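You operate a simulated robot arm through the tools that you are given. There is no shell and no other tool. Be economical: measure what you need, move in short steps, check, and stop when the job is done.

Carry out the task below with a simulated robot arm. There is one attempt and no reset: what you move stays moved.

TASK
Put the blue brake pad and the grey chuck jaw in the clear bag.

It is judged by the outcome, as a careful person would: the job done as asked, and still so three seconds after it is handed in. It fails if anything else is knocked over, pushed out of place, dropped, spilled or broken.

THE ROBOT
A 7-joint arm with a two-finger parallel gripper, fixed in place. Base frame: the origin is at the foot of the arm, x ahead of it, y to its left, z up; the work surface is at about z = 0. Lengths are in m, angles in degrees, forces in N, time in s.
With the tool pointing down near the work surface it reaches from about 0.24 to 0.62 m from the base axis. Its first joint turns from -66.0 to 66.0 degrees. Payload 2.6 kg.
Tool frame: the origin (TCP) lies between the finger pads and is the grasp point; the fingertips stand 0.03 m ahead of it; z points along the fingers, y is the line along which they close. The gripper opens to 0.094 m. The fingers are 0.028 m wide and 0.01 m thick; the gripper's body (0.05 by 0.096 m) begins 0.055 m behind the TCP.
Orientation is that of the tool frame in the base frame, as a unit quaternion [x, y, z, w]. With the fingers straight down and closing along the base's y, the tool's x points along the base's -x, its y along +y and its z along -z.

THE INTERFACE
- The arm moves only by the tool jog_arm. Its argument "rows" is one flat list of numbers, 7 for each row, row after row: the shift along the tool's x, y, z in m, then the turn, a rotation vector about the tool's x, y, z in degrees, then the gripper command, from -1 (shut) to 1 (fully open), values between in proportion. In form: [dx, dy, dz, ax, ay, az, jaw, dx, dy, dz, ax, ay, az, jaw, ...]. A call has 1 to 12 rows; each row shifts and turns the commanded pose from where the row before left it, along the tool's axes as they then stand. A row lasts 0.2 s, in which the tool goes at most 0.05 m and 8.6 degrees; a call with a longer step from one row to the next is refused whole, and so is a gripper value outside its range. A pose out of reach is approached as far as the arm can. The call stops where the force on the tool passes 40 N (or 10 N more than at its start, if that is more) or the arm is blocked; 0.2 s more then pass. The fingers move at their own pace (about 0.072 m/s each) and stop on an object; they squeeze with about 24 N. The grip force told is the motor's: it shows also when the fingers shut on nothing. Time passes only in rows, and 0.2 s behind the last, so rows that do not move let the fingers close. It gives the time, the measured TCP pose, the force on the tool (base axes), the opening and the grip force at its end, in the units of the frame above (readings bear some noise).
- Cameras (640 x 400 px; columns grow to the right, rows downward): "scene" is fixed at [0.0117, 0.4142, 0.5727]; the picture's right is [-0.93, -0.37, 0.00], its down [-0.18, 0.45, -0.88] and it looks along [0.32, -0.82, -0.48] (base axes); focal length 310 px, centre (320, 200). "wrist" rides on the gripper at [-0.037, 0, -0.058] in the tool frame; the picture's right is [0.00, -1.00, 0.00], its down [0.97, 0.00, -0.24] and it looks along [0.24, 0.00, 0.97] (tool axes); focal length 218 px, centre (320, 200).
- snapshot(camera): a new picture of that camera. No time passes.
- point_at(camera, pixels): for up to 12 pixels [column, row] of the newest picture of that camera ("zoom" is the newest enlarged one), the place [x, y, z] in the base frame of the surface seen there, good to about 0.002 m. No time passes.
- zoom(camera, box): a new picture of the part [left, top, right, bottom] of that camera's present view, enlarged. No time passes.
- sign_off(): hands the job in; it is judged then, once.

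Work in short steps. Measure before you move; look again where a grasp or a placing could have gone wrong, and mend it. You have 60 turns and 26 pictures in all, the two below and enlarged ones among them. Open the gripper and draw the arm clear of the work before you hand the job in, unless the task says otherwise; then end with one line.

The tools are called after "Emit:" as name(argument=value, ...) on one line, values as JSON. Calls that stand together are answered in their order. jog_arm: Moves the arm, as the interface text tells. Its arguments: {"type":"object","properties":{"rows":{"type":"array","items":{"type":"number"}}},"required":["rows"]} The other tools are called the same way: snapshot (camera) takes a picture; point_at (camera, pixels) gives the place of the surface under pixels of a picture; zoom (camera, box) takes an enlarged picture of a part of a camera's view; sign_off () hands the job in.

At the start:

```text
time: 0.0
position: [0.3881, -0.1421, 0.2506]
ee_rot: [0.0, 1.0, 0.0, -0.002]
ft_force: [1.1, 0.1, -0.2]
opening: 0.0939
gripper_force: 0.1
```

scene: 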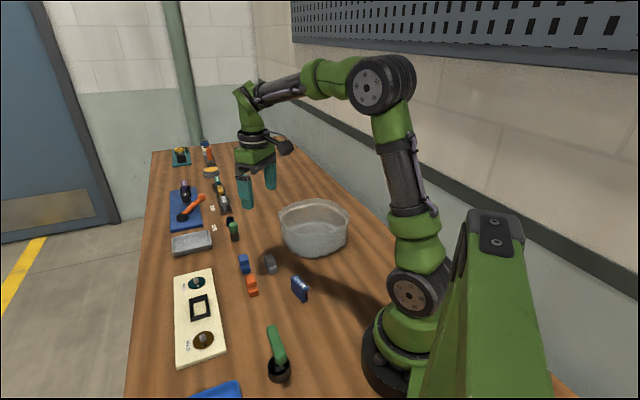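
wrist: 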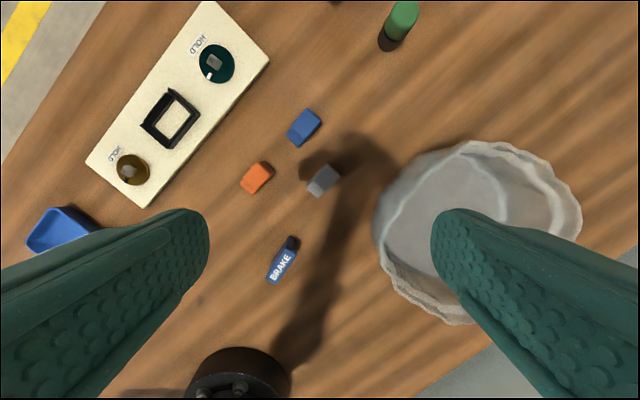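

The wrist view shows the BRAKE block near (283,260), a grey jaw near (323,181) and the clear bag around (478,230). I'll zoom in and measure them.

Emit:
zoom(camera="scene", box=[220, 180, 380, 310])

Emit:
zoom(camera="wrist", box=[220, 90, 380, 300])

Emit:
point_at(camera="wrist", pixels=[[283, 262], [292, 242], [273, 280], [318, 188], [326, 175], [332, 178], [395, 190], [575, 220], [480, 145], [450, 320], [430, 200], [300, 300]])

Emit:
point_at(camera="scene", pixels=[[300, 281], [294, 280], [307, 291], [267, 258], [271, 266], [282, 210], [348, 210], [315, 202], [314, 228], [315, 253], [251, 287], [243, 263]])

```text
3.08 times, centred on (300, 245) of scene
```

zoom: 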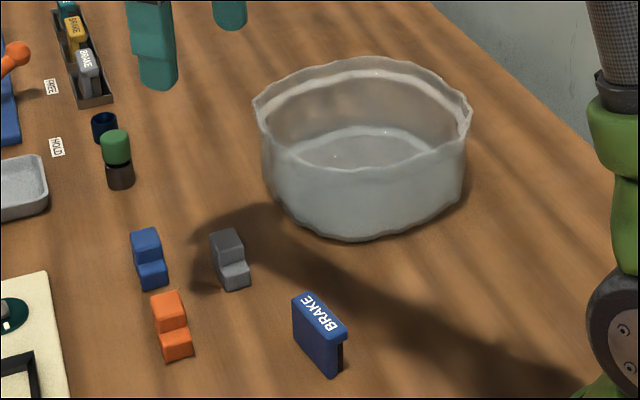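

```text
1.90 times, centred on (300, 195) of wrist
```

zoom: 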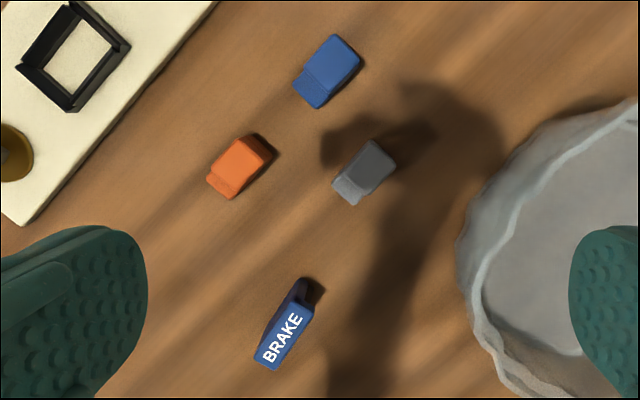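

```text
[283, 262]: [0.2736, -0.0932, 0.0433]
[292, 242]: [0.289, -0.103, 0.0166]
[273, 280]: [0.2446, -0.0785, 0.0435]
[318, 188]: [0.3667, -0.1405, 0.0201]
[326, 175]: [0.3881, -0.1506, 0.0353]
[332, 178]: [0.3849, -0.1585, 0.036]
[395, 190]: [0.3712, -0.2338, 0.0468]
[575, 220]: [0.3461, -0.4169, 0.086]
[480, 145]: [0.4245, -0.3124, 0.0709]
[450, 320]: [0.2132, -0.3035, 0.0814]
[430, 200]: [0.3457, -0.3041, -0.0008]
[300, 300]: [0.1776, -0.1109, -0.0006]
```

```text
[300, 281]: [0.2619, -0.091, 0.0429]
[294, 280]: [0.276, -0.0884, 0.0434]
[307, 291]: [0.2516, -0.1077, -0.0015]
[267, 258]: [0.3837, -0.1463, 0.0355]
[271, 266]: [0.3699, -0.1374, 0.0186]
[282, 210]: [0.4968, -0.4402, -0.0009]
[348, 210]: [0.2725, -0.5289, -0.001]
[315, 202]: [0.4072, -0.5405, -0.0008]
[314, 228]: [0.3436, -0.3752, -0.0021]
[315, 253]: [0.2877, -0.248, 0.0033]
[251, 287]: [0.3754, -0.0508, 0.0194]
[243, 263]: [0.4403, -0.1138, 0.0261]
```

Measuring the pad's and jaw's corners in the enlarged wrist picture.

Emit:
point_at(camera="zoom", pixels=[[294, 306], [310, 318], [275, 366], [257, 356], [305, 282], [310, 300], [283, 338], [372, 144], [393, 158], [376, 178], [357, 168], [346, 190]])

```text
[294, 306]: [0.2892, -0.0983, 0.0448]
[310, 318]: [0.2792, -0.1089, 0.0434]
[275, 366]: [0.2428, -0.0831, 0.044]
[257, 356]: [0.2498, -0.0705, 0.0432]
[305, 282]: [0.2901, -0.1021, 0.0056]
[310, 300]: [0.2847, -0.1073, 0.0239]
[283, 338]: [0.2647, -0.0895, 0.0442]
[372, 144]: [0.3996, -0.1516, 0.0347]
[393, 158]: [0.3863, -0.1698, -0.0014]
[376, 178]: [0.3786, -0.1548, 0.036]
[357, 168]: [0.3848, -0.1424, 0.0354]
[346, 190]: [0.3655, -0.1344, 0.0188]
```

The pad's top is centred at (0.266,-0.090), z 0.044, 14 mm thick, with its long axis at about -35°. I'll move above it, turn the tool 35° and look.

Emit:
jog_arm(rows=[0.0305, 0.013, 0, 0, 0, 0, 0.3, 0.0305, 0.013, 0, 0, 0, 0, 0.3, 0.0305, 0.013, 0, 0, 0, 0, 0.3, 0.0305, 0.013, 0, 0, 0, 0, 0.3, 0, 0, 0.02, 0, 0, 7, 0.3, 0, 0, 0.02, 0, 0, 7, 0.3, 0, 0, 0.02, 0, 0, 7, 0.3, 0, 0, 0.02, 0, 0, 7, 0.3, 0, 0, 0.02, 0, 0, 7, 0.3, 0, 0, 0, 0, 0, 0, 0.3])

Emit:
snapshot(camera="wrist")

```text
time: 2.2
position: [0.2653, -0.0909, 0.1501]
ee_rot: [0.301, 0.953, 0.001, 0.001]
ft_force: [-0.1, 0.5, 0.4]
opening: 0.0611
gripper_force: 0.2
```

```text
21 pictures are left
```

wrist: 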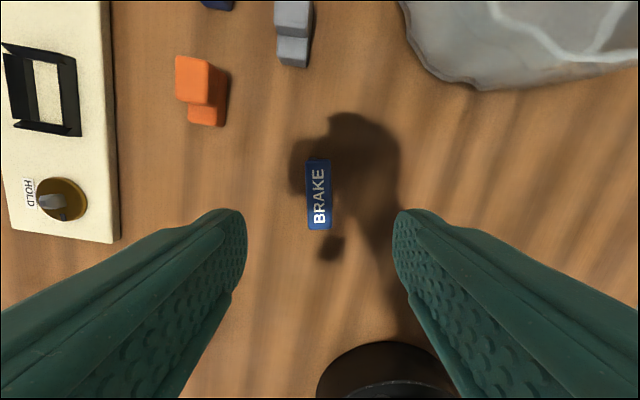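

The pad at (319,195) lies nearly upright in the picture. I'll refine its corners, and those of the jaw and the bag.

Emit:
point_at(camera="wrist", pixels=[[309, 164], [328, 163], [310, 226], [331, 226], [278, 5], [308, 3], [278, 36], [309, 38], [281, 62], [306, 65], [480, 84], [412, 40]])

```text
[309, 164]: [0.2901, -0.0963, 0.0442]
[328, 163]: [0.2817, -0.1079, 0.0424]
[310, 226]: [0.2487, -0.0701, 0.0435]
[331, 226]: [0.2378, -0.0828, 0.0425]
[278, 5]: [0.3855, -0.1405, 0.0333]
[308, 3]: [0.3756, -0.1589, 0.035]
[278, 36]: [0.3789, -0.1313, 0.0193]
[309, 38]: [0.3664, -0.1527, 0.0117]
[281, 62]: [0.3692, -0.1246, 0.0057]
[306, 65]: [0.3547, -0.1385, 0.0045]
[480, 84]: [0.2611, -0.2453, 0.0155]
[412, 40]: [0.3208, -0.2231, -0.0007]
```

Centre (0.265,-0.089) lies within 2 mm of the TCP. I'll lower to z ≈ 0.036 and close.

Emit:
jog_arm(rows=[0, 0, 0.03, 0, 0, 0, 0.3, 0, 0, 0.03, 0, 0, 0, 0.3, 0, 0, 0.03, 0, 0, 0, 0.3, 0, 0, 0.024, 0, 0, 0, 0.3, 0, 0, 0, 0, 0, 0, 0.3, 0, 0, 0, 0, 0, 0, -1, 0, 0, 0, 0, 0, 0, -1, 0, 0, 0, 0, 0, 0, -1])

```text
time: 4.0
position: [0.2651, -0.0899, 0.0362]
ee_rot: [0.301, 0.954, 0.0, -0.001]
ft_force: [-0.9, -0.1, -0.4]
opening: 0.0242
gripper_force: 23.7
```

The fingers stopped at 24 mm with 23.7 N, wider than the 15 mm I expected. I'll lift and look.

Emit:
jog_arm(rows=[0, 0, 0, 0, 0, 0, -1, 0, 0, -0.03, 0, 0, 0, -1, 0, 0, -0.04, 0, 0, 0, -1, 0, 0, -0.04, 0, 0, 0, -1, 0, 0, -0.04, 0, 0, 0, -1, 0, 0, 0, 0, 0, 0, -1])

Emit:
snapshot(camera="wrist")

Emit:
snapshot(camera="scene")

```text
time: 5.4
position: [0.2667, -0.0885, 0.1878]
ee_rot: [0.301, 0.954, 0.0, 0.0]
ft_force: [-0.9, -0.5, -1.5]
opening: 0.0242
gripper_force: 23.6
```

```text
20 pictures are left
```

wrist: 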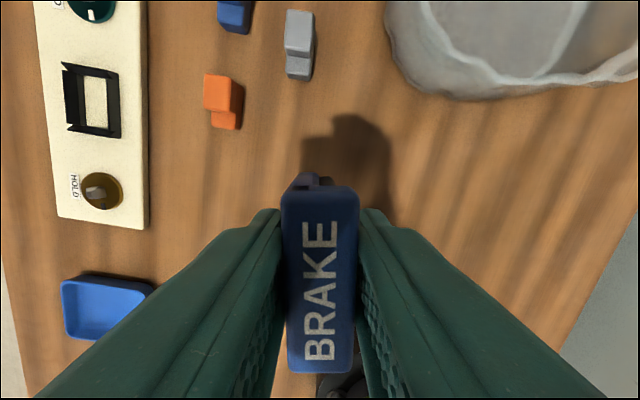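

```text
19 pictures are left
```

scene: 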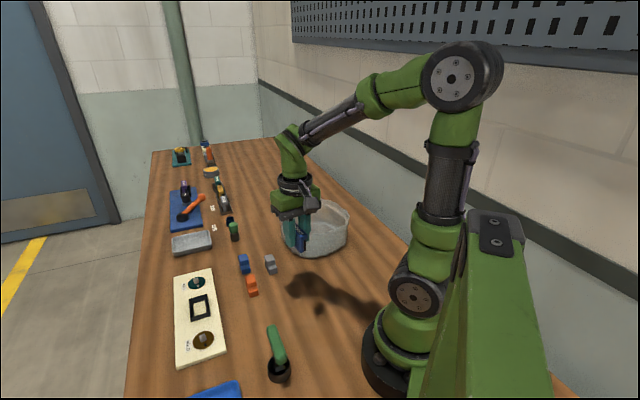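

The pad is held. I'll carry it at this height above the bag, slightly to the near side of its centre, and check.

Emit:
jog_arm(rows=[-0.0257, -0.0273, 0, 0, 0, 0, -1, -0.0257, -0.0273, 0, 0, 0, 0, -1, -0.0257, -0.0273, 0, 0, 0, 0, -1, -0.0257, -0.0273, 0, 0, 0, 0, -1, -0.0257, -0.0273, 0, 0, 0, 0, -1, -0.0257, -0.0273, 0, 0, 0, 0, -1, 0, 0, 0, 0, 0, 0, -1])

Emit:
snapshot(camera="wrist")

Emit:
snapshot(camera="scene")

```text
time: 7.0
position: [0.2987, -0.3123, 0.1878]
ee_rot: [0.301, 0.954, 0.001, 0.0]
ft_force: [0.4, -0.7, -2.0]
opening: 0.0242
gripper_force: 24.1
```

```text
18 pictures are left
```

wrist: 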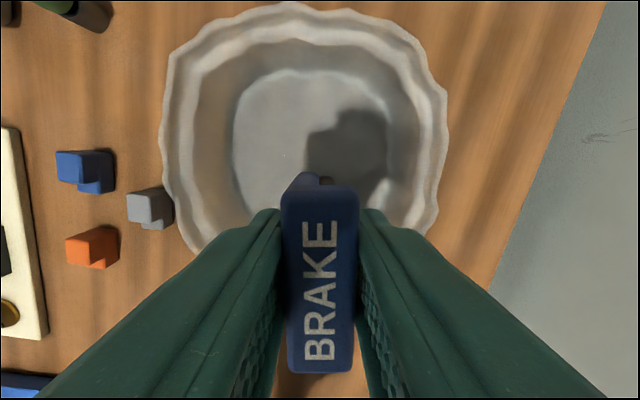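

```text
17 pictures are left
```

scene: 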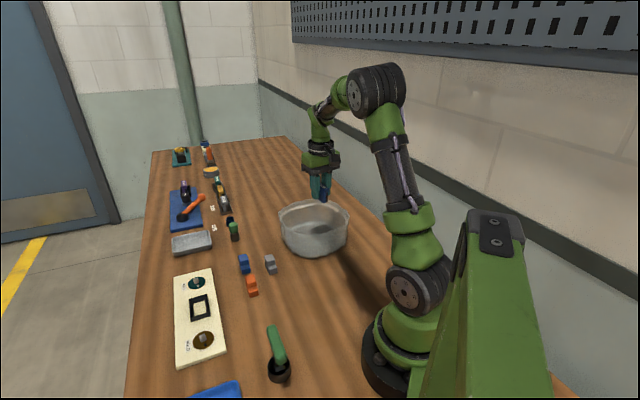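

Measuring the rim and floor of the bag: rim at (285,5), (163,130), (445,110), (435,225), (195,240).

Emit:
point_at(camera="wrist", pixels=[[285, 8], [168, 130], [441, 110], [433, 220], [195, 240], [290, 68], [232, 140], [388, 150], [270, 130], [385, 180], [215, 110], [205, 200]])

```text
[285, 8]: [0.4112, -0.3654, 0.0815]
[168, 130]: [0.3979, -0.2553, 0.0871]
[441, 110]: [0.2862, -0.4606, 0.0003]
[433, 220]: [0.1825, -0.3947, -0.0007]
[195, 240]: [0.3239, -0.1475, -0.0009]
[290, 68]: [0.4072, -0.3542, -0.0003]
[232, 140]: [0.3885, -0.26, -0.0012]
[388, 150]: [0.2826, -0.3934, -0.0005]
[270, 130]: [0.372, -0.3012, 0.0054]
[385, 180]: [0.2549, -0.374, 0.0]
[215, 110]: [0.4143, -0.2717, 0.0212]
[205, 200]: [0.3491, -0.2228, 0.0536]
```

The bag's centre is about (0.32,-0.32), radius 0.10, rim z 0.087, so the pad is well inside. I'll lower to z 0.042 and see the force before releasing.

Emit:
jog_arm(rows=[0, 0, 0.04, 0, 0, 0, -1, 0, 0, 0.04, 0, 0, 0, -1, 0, 0, 0.04, 0, 0, 0, -1, 0, 0, 0.015, 0, 0, 0, -1, 0, 0, 0.011, 0, 0, 0, -1, 0, 0, 0, 0, 0, 0, -1])

```text
time: 8.4
position: [0.2985, -0.3128, 0.0422]
ee_rot: [0.301, 0.954, 0.0, 0.0]
ft_force: [-1.8, 1.3, 6.0]
opening: 0.024
gripper_force: 24.4
```

The force has risen to 6 N, so the pad rests on the floor. I'll open, rise and look.

Emit:
jog_arm(rows=[0, 0, 0, 0, 0, 0, -0.1, 0, 0, 0, 0, 0, 0, -0.1, 0, 0, -0.02, 0, 0, 0, -0.1, 0, 0, -0.04, 0, 0, 0, -0.1, 0, 0, -0.045, 0, 0, 0, -0.1, 0, 0, -0.045, 0, 0, 0, -0.1, 0, 0, 0, 0, 0, 0, 0])

Emit:
snapshot(camera="wrist")

```text
time: 10.0
position: [0.2986, -0.3114, 0.1902]
ee_rot: [0.301, 0.954, 0.0, 0.0]
ft_force: [-0.1, 0.5, -0.5]
opening: 0.0468
gripper_force: 0.1
```

```text
16 pictures are left
```

wrist: 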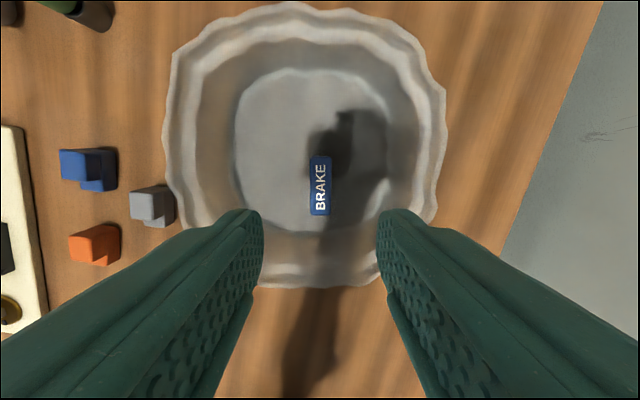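

The pad stands inside the bag at (320,185). Now to a spot above the grey jaw at about (0.378,-0.147).

Emit:
jog_arm(rows=[0.0056, 0.036, 0, 0, 0, 0, 0.2, 0.0056, 0.036, 0, 0, 0, 0, 0.2, 0.0056, 0.036, 0, 0, 0, 0, 0.2, 0.0056, 0.036, 0, 0, 0, 0, 0.2, 0.0056, 0.036, 0, 0, 0, 0, 0.2, 0, 0, 0.04, 0, 0, 0, 0.2, 0, 0, 0, 0, 0, 0, 0.2])

Emit:
zoom(camera="wrist", box=[160, 80, 480, 280])

```text
time: 11.6
position: [0.3775, -0.1475, 0.1502]
ee_rot: [0.301, 0.954, 0.0, -0.001]
ft_force: [0.2, 0.3, -0.1]
opening: 0.0566
gripper_force: 0.1
```

```text
2.00 times, centred on (320, 180) of wrist
```

zoom: 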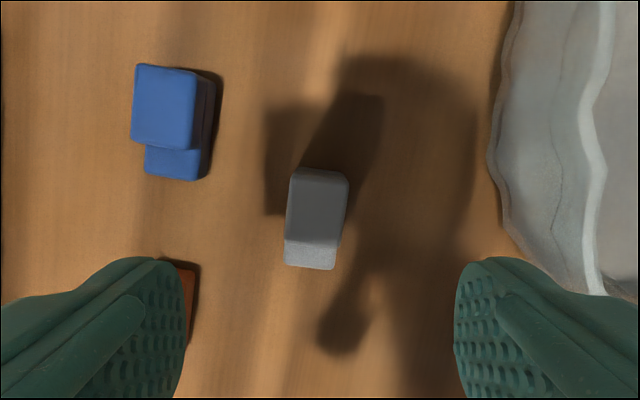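

The jaw's at (317,218) in the enlarged view, and the orange block sits close to the left finger at (188,300). Measuring both.

Emit:
point_at(camera="zoom", pixels=[[295, 172], [344, 176], [290, 237], [340, 243], [288, 262], [332, 266], [316, 205], [312, 252], [190, 280], [193, 268], [188, 320]])

```text
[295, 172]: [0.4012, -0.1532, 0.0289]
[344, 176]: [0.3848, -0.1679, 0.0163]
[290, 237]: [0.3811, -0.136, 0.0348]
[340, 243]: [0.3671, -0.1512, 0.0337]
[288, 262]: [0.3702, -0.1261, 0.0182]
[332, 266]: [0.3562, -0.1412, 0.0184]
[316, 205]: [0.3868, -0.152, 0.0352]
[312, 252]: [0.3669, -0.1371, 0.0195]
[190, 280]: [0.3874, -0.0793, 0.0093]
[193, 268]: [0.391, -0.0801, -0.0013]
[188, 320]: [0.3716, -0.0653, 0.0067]
```

The jaw's centre is (0.378,-0.147) and its axis about -41°. There is 2 cm of clearance from the orange block. I'll turn 6° more, narrow the opening, lower to z 0.033 and close.

Emit:
jog_arm(rows=[-0.002, 0, 0, 0, 0, 6, 0, 0, 0, 0.03, 0, 0, 0, 0, 0, 0, 0.03, 0, 0, 0, 0, 0, 0, 0.03, 0, 0, 0, 0, 0, 0, 0.027, 0, 0, 0, 0, 0, 0, 0, 0, 0, 0, 0, 0, 0, 0, 0, 0, 0, -1, 0, 0, 0, 0, 0, 0, -1, 0, 0, 0, 0, 0, 0, -1])

```text
time: 13.6
position: [0.38, -0.1505, 0.0337]
ee_rot: [0.351, 0.937, 0.0, 0.0]
ft_force: [-0.1, -0.4, -0.9]
opening: 0.0283
gripper_force: 24.5
```

Gripping at 28 mm with 24.5 N. I'll lift and check.

Emit:
jog_arm(rows=[0, 0, -0.02, 0, 0, 0, -1, 0, 0, -0.045, 0, 0, 0, -1, 0, 0, -0.045, 0, 0, 0, -1, 0, 0, -0.045, 0, 0, 0, -1, 0, 0, 0, 0, 0, 0, -1])

Emit:
snapshot(camera="wrist")

```text
time: 14.8
position: [0.3795, -0.1485, 0.1888]
ee_rot: [0.35, 0.937, 0.0, 0.001]
ft_force: [-0.3, -0.2, -2.1]
opening: 0.0284
gripper_force: 24.1
```

```text
14 pictures are left
```

wrist: 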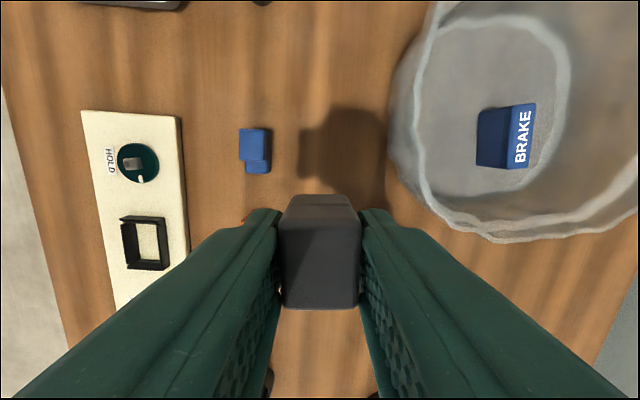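

The jaw is held. I'll carry it over the bag to about (0.358,-0.318), clear of the pad and the rim.

Emit:
jog_arm(rows=[-0.019, -0.0284, 0, 0, 0, 0, -1, -0.019, -0.0284, 0, 0, 0, 0, -1, -0.019, -0.0284, 0, 0, 0, 0, -1, -0.019, -0.0284, 0, 0, 0, 0, -1, -0.019, -0.0284, 0, 0, 0, 0, -1, 0, 0, 0, 0, 0, 0, -1, 0, 0, 0.04, 0, 0, 0, -1, 0, 0, 0.04, 0, 0, 0, -1, 0, 0, 0, 0, 0, 0, -1])

Emit:
snapshot(camera="wrist")

Emit:
zoom(camera="scene", box=[240, 150, 400, 270])

```text
time: 16.8
position: [0.36, -0.3202, 0.11]
ee_rot: [0.35, 0.937, 0.0, 0.0]
ft_force: [-1.2, -0.6, -3.1]
opening: 0.0284
gripper_force: 23.9
```

```text
13 pictures are left
```

wrist: 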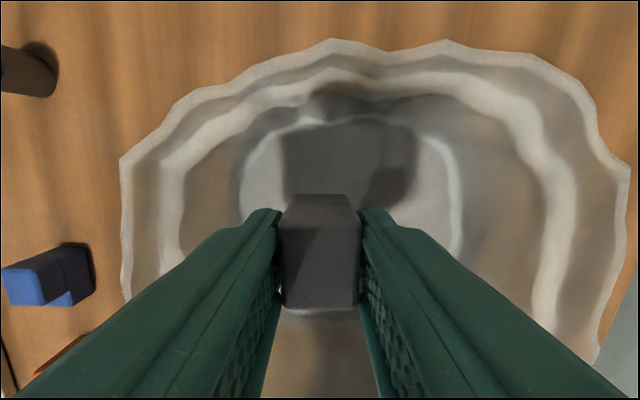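

```text
3.33 times, centred on (320, 210) of scene
```

zoom: 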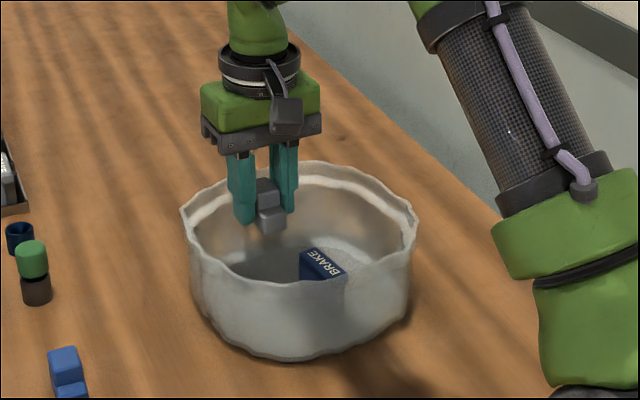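

The jaw is well inside the rim and clear of the pad. Lowering to z ≈ 0.041.

Emit:
jog_arm(rows=[0, 0, 0.03, 0, 0, 0, -1, 0, 0, 0.025, 0, 0, 0, -1, 0, 0, 0.013, 0, 0, 0, -1, 0, 0, 0, 0, 0, 0, -1])

```text
time: 17.8
position: [0.358, -0.3196, 0.0404]
ee_rot: [0.35, 0.937, 0.0, 0.0]
ft_force: [0.5, -0.4, -1.8]
opening: 0.0281
gripper_force: 24.5
```

No contact yet, so I'll go 2 mm lower, release with a small opening, and rise.

Emit:
jog_arm(rows=[0, 0, 0.002, 0, 0, 0, -1, 0, 0, 0, 0, 0, 0, -0.15, 0, 0, 0, 0, 0, 0, -0.15, 0, 0, -0.02, 0, 0, 0, -0.15, 0, 0, -0.04, 0, 0, 0, -0.15, 0, 0, -0.045, 0, 0, 0, -0.15, 0, 0, -0.045, 0, 0, 0, 0, 0, 0, -0.02, 0, 0, 0, 0, 0, 0, 0, 0, 0, 0, 0])

Emit:
snapshot(camera="wrist")

Emit:
snapshot(camera="scene")

```text
time: 19.8
position: [0.3575, -0.3191, 0.2105]
ee_rot: [0.35, 0.937, 0.001, 0.0]
ft_force: [-0.3, 1.4, -0.1]
opening: 0.047
gripper_force: 0.1
```

```text
11 pictures are left
```

wrist: 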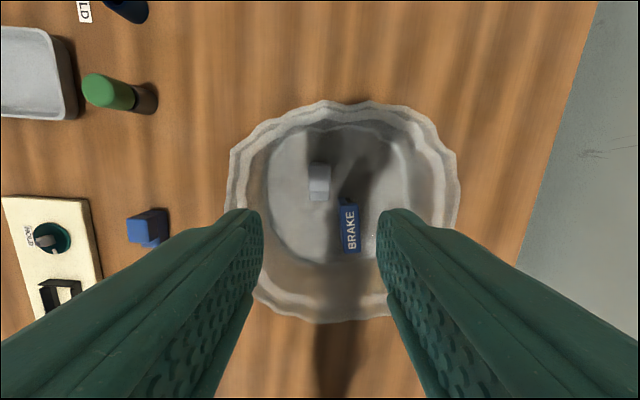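

```text
10 pictures are left
```

scene: 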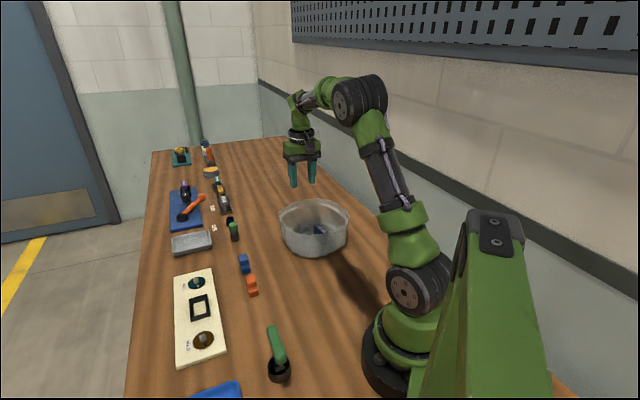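

Both parts stand in the bag, the jaw at (319,181) and the pad at (348,228). Everything else is where it was, and the arm is clear with the gripper open.

Emit:
sign_off()

```text
The job is handed in.
```

The blue brake pad and the grey chuck jaw are in the clear bag, and the last pictures showed nothing else out of place.
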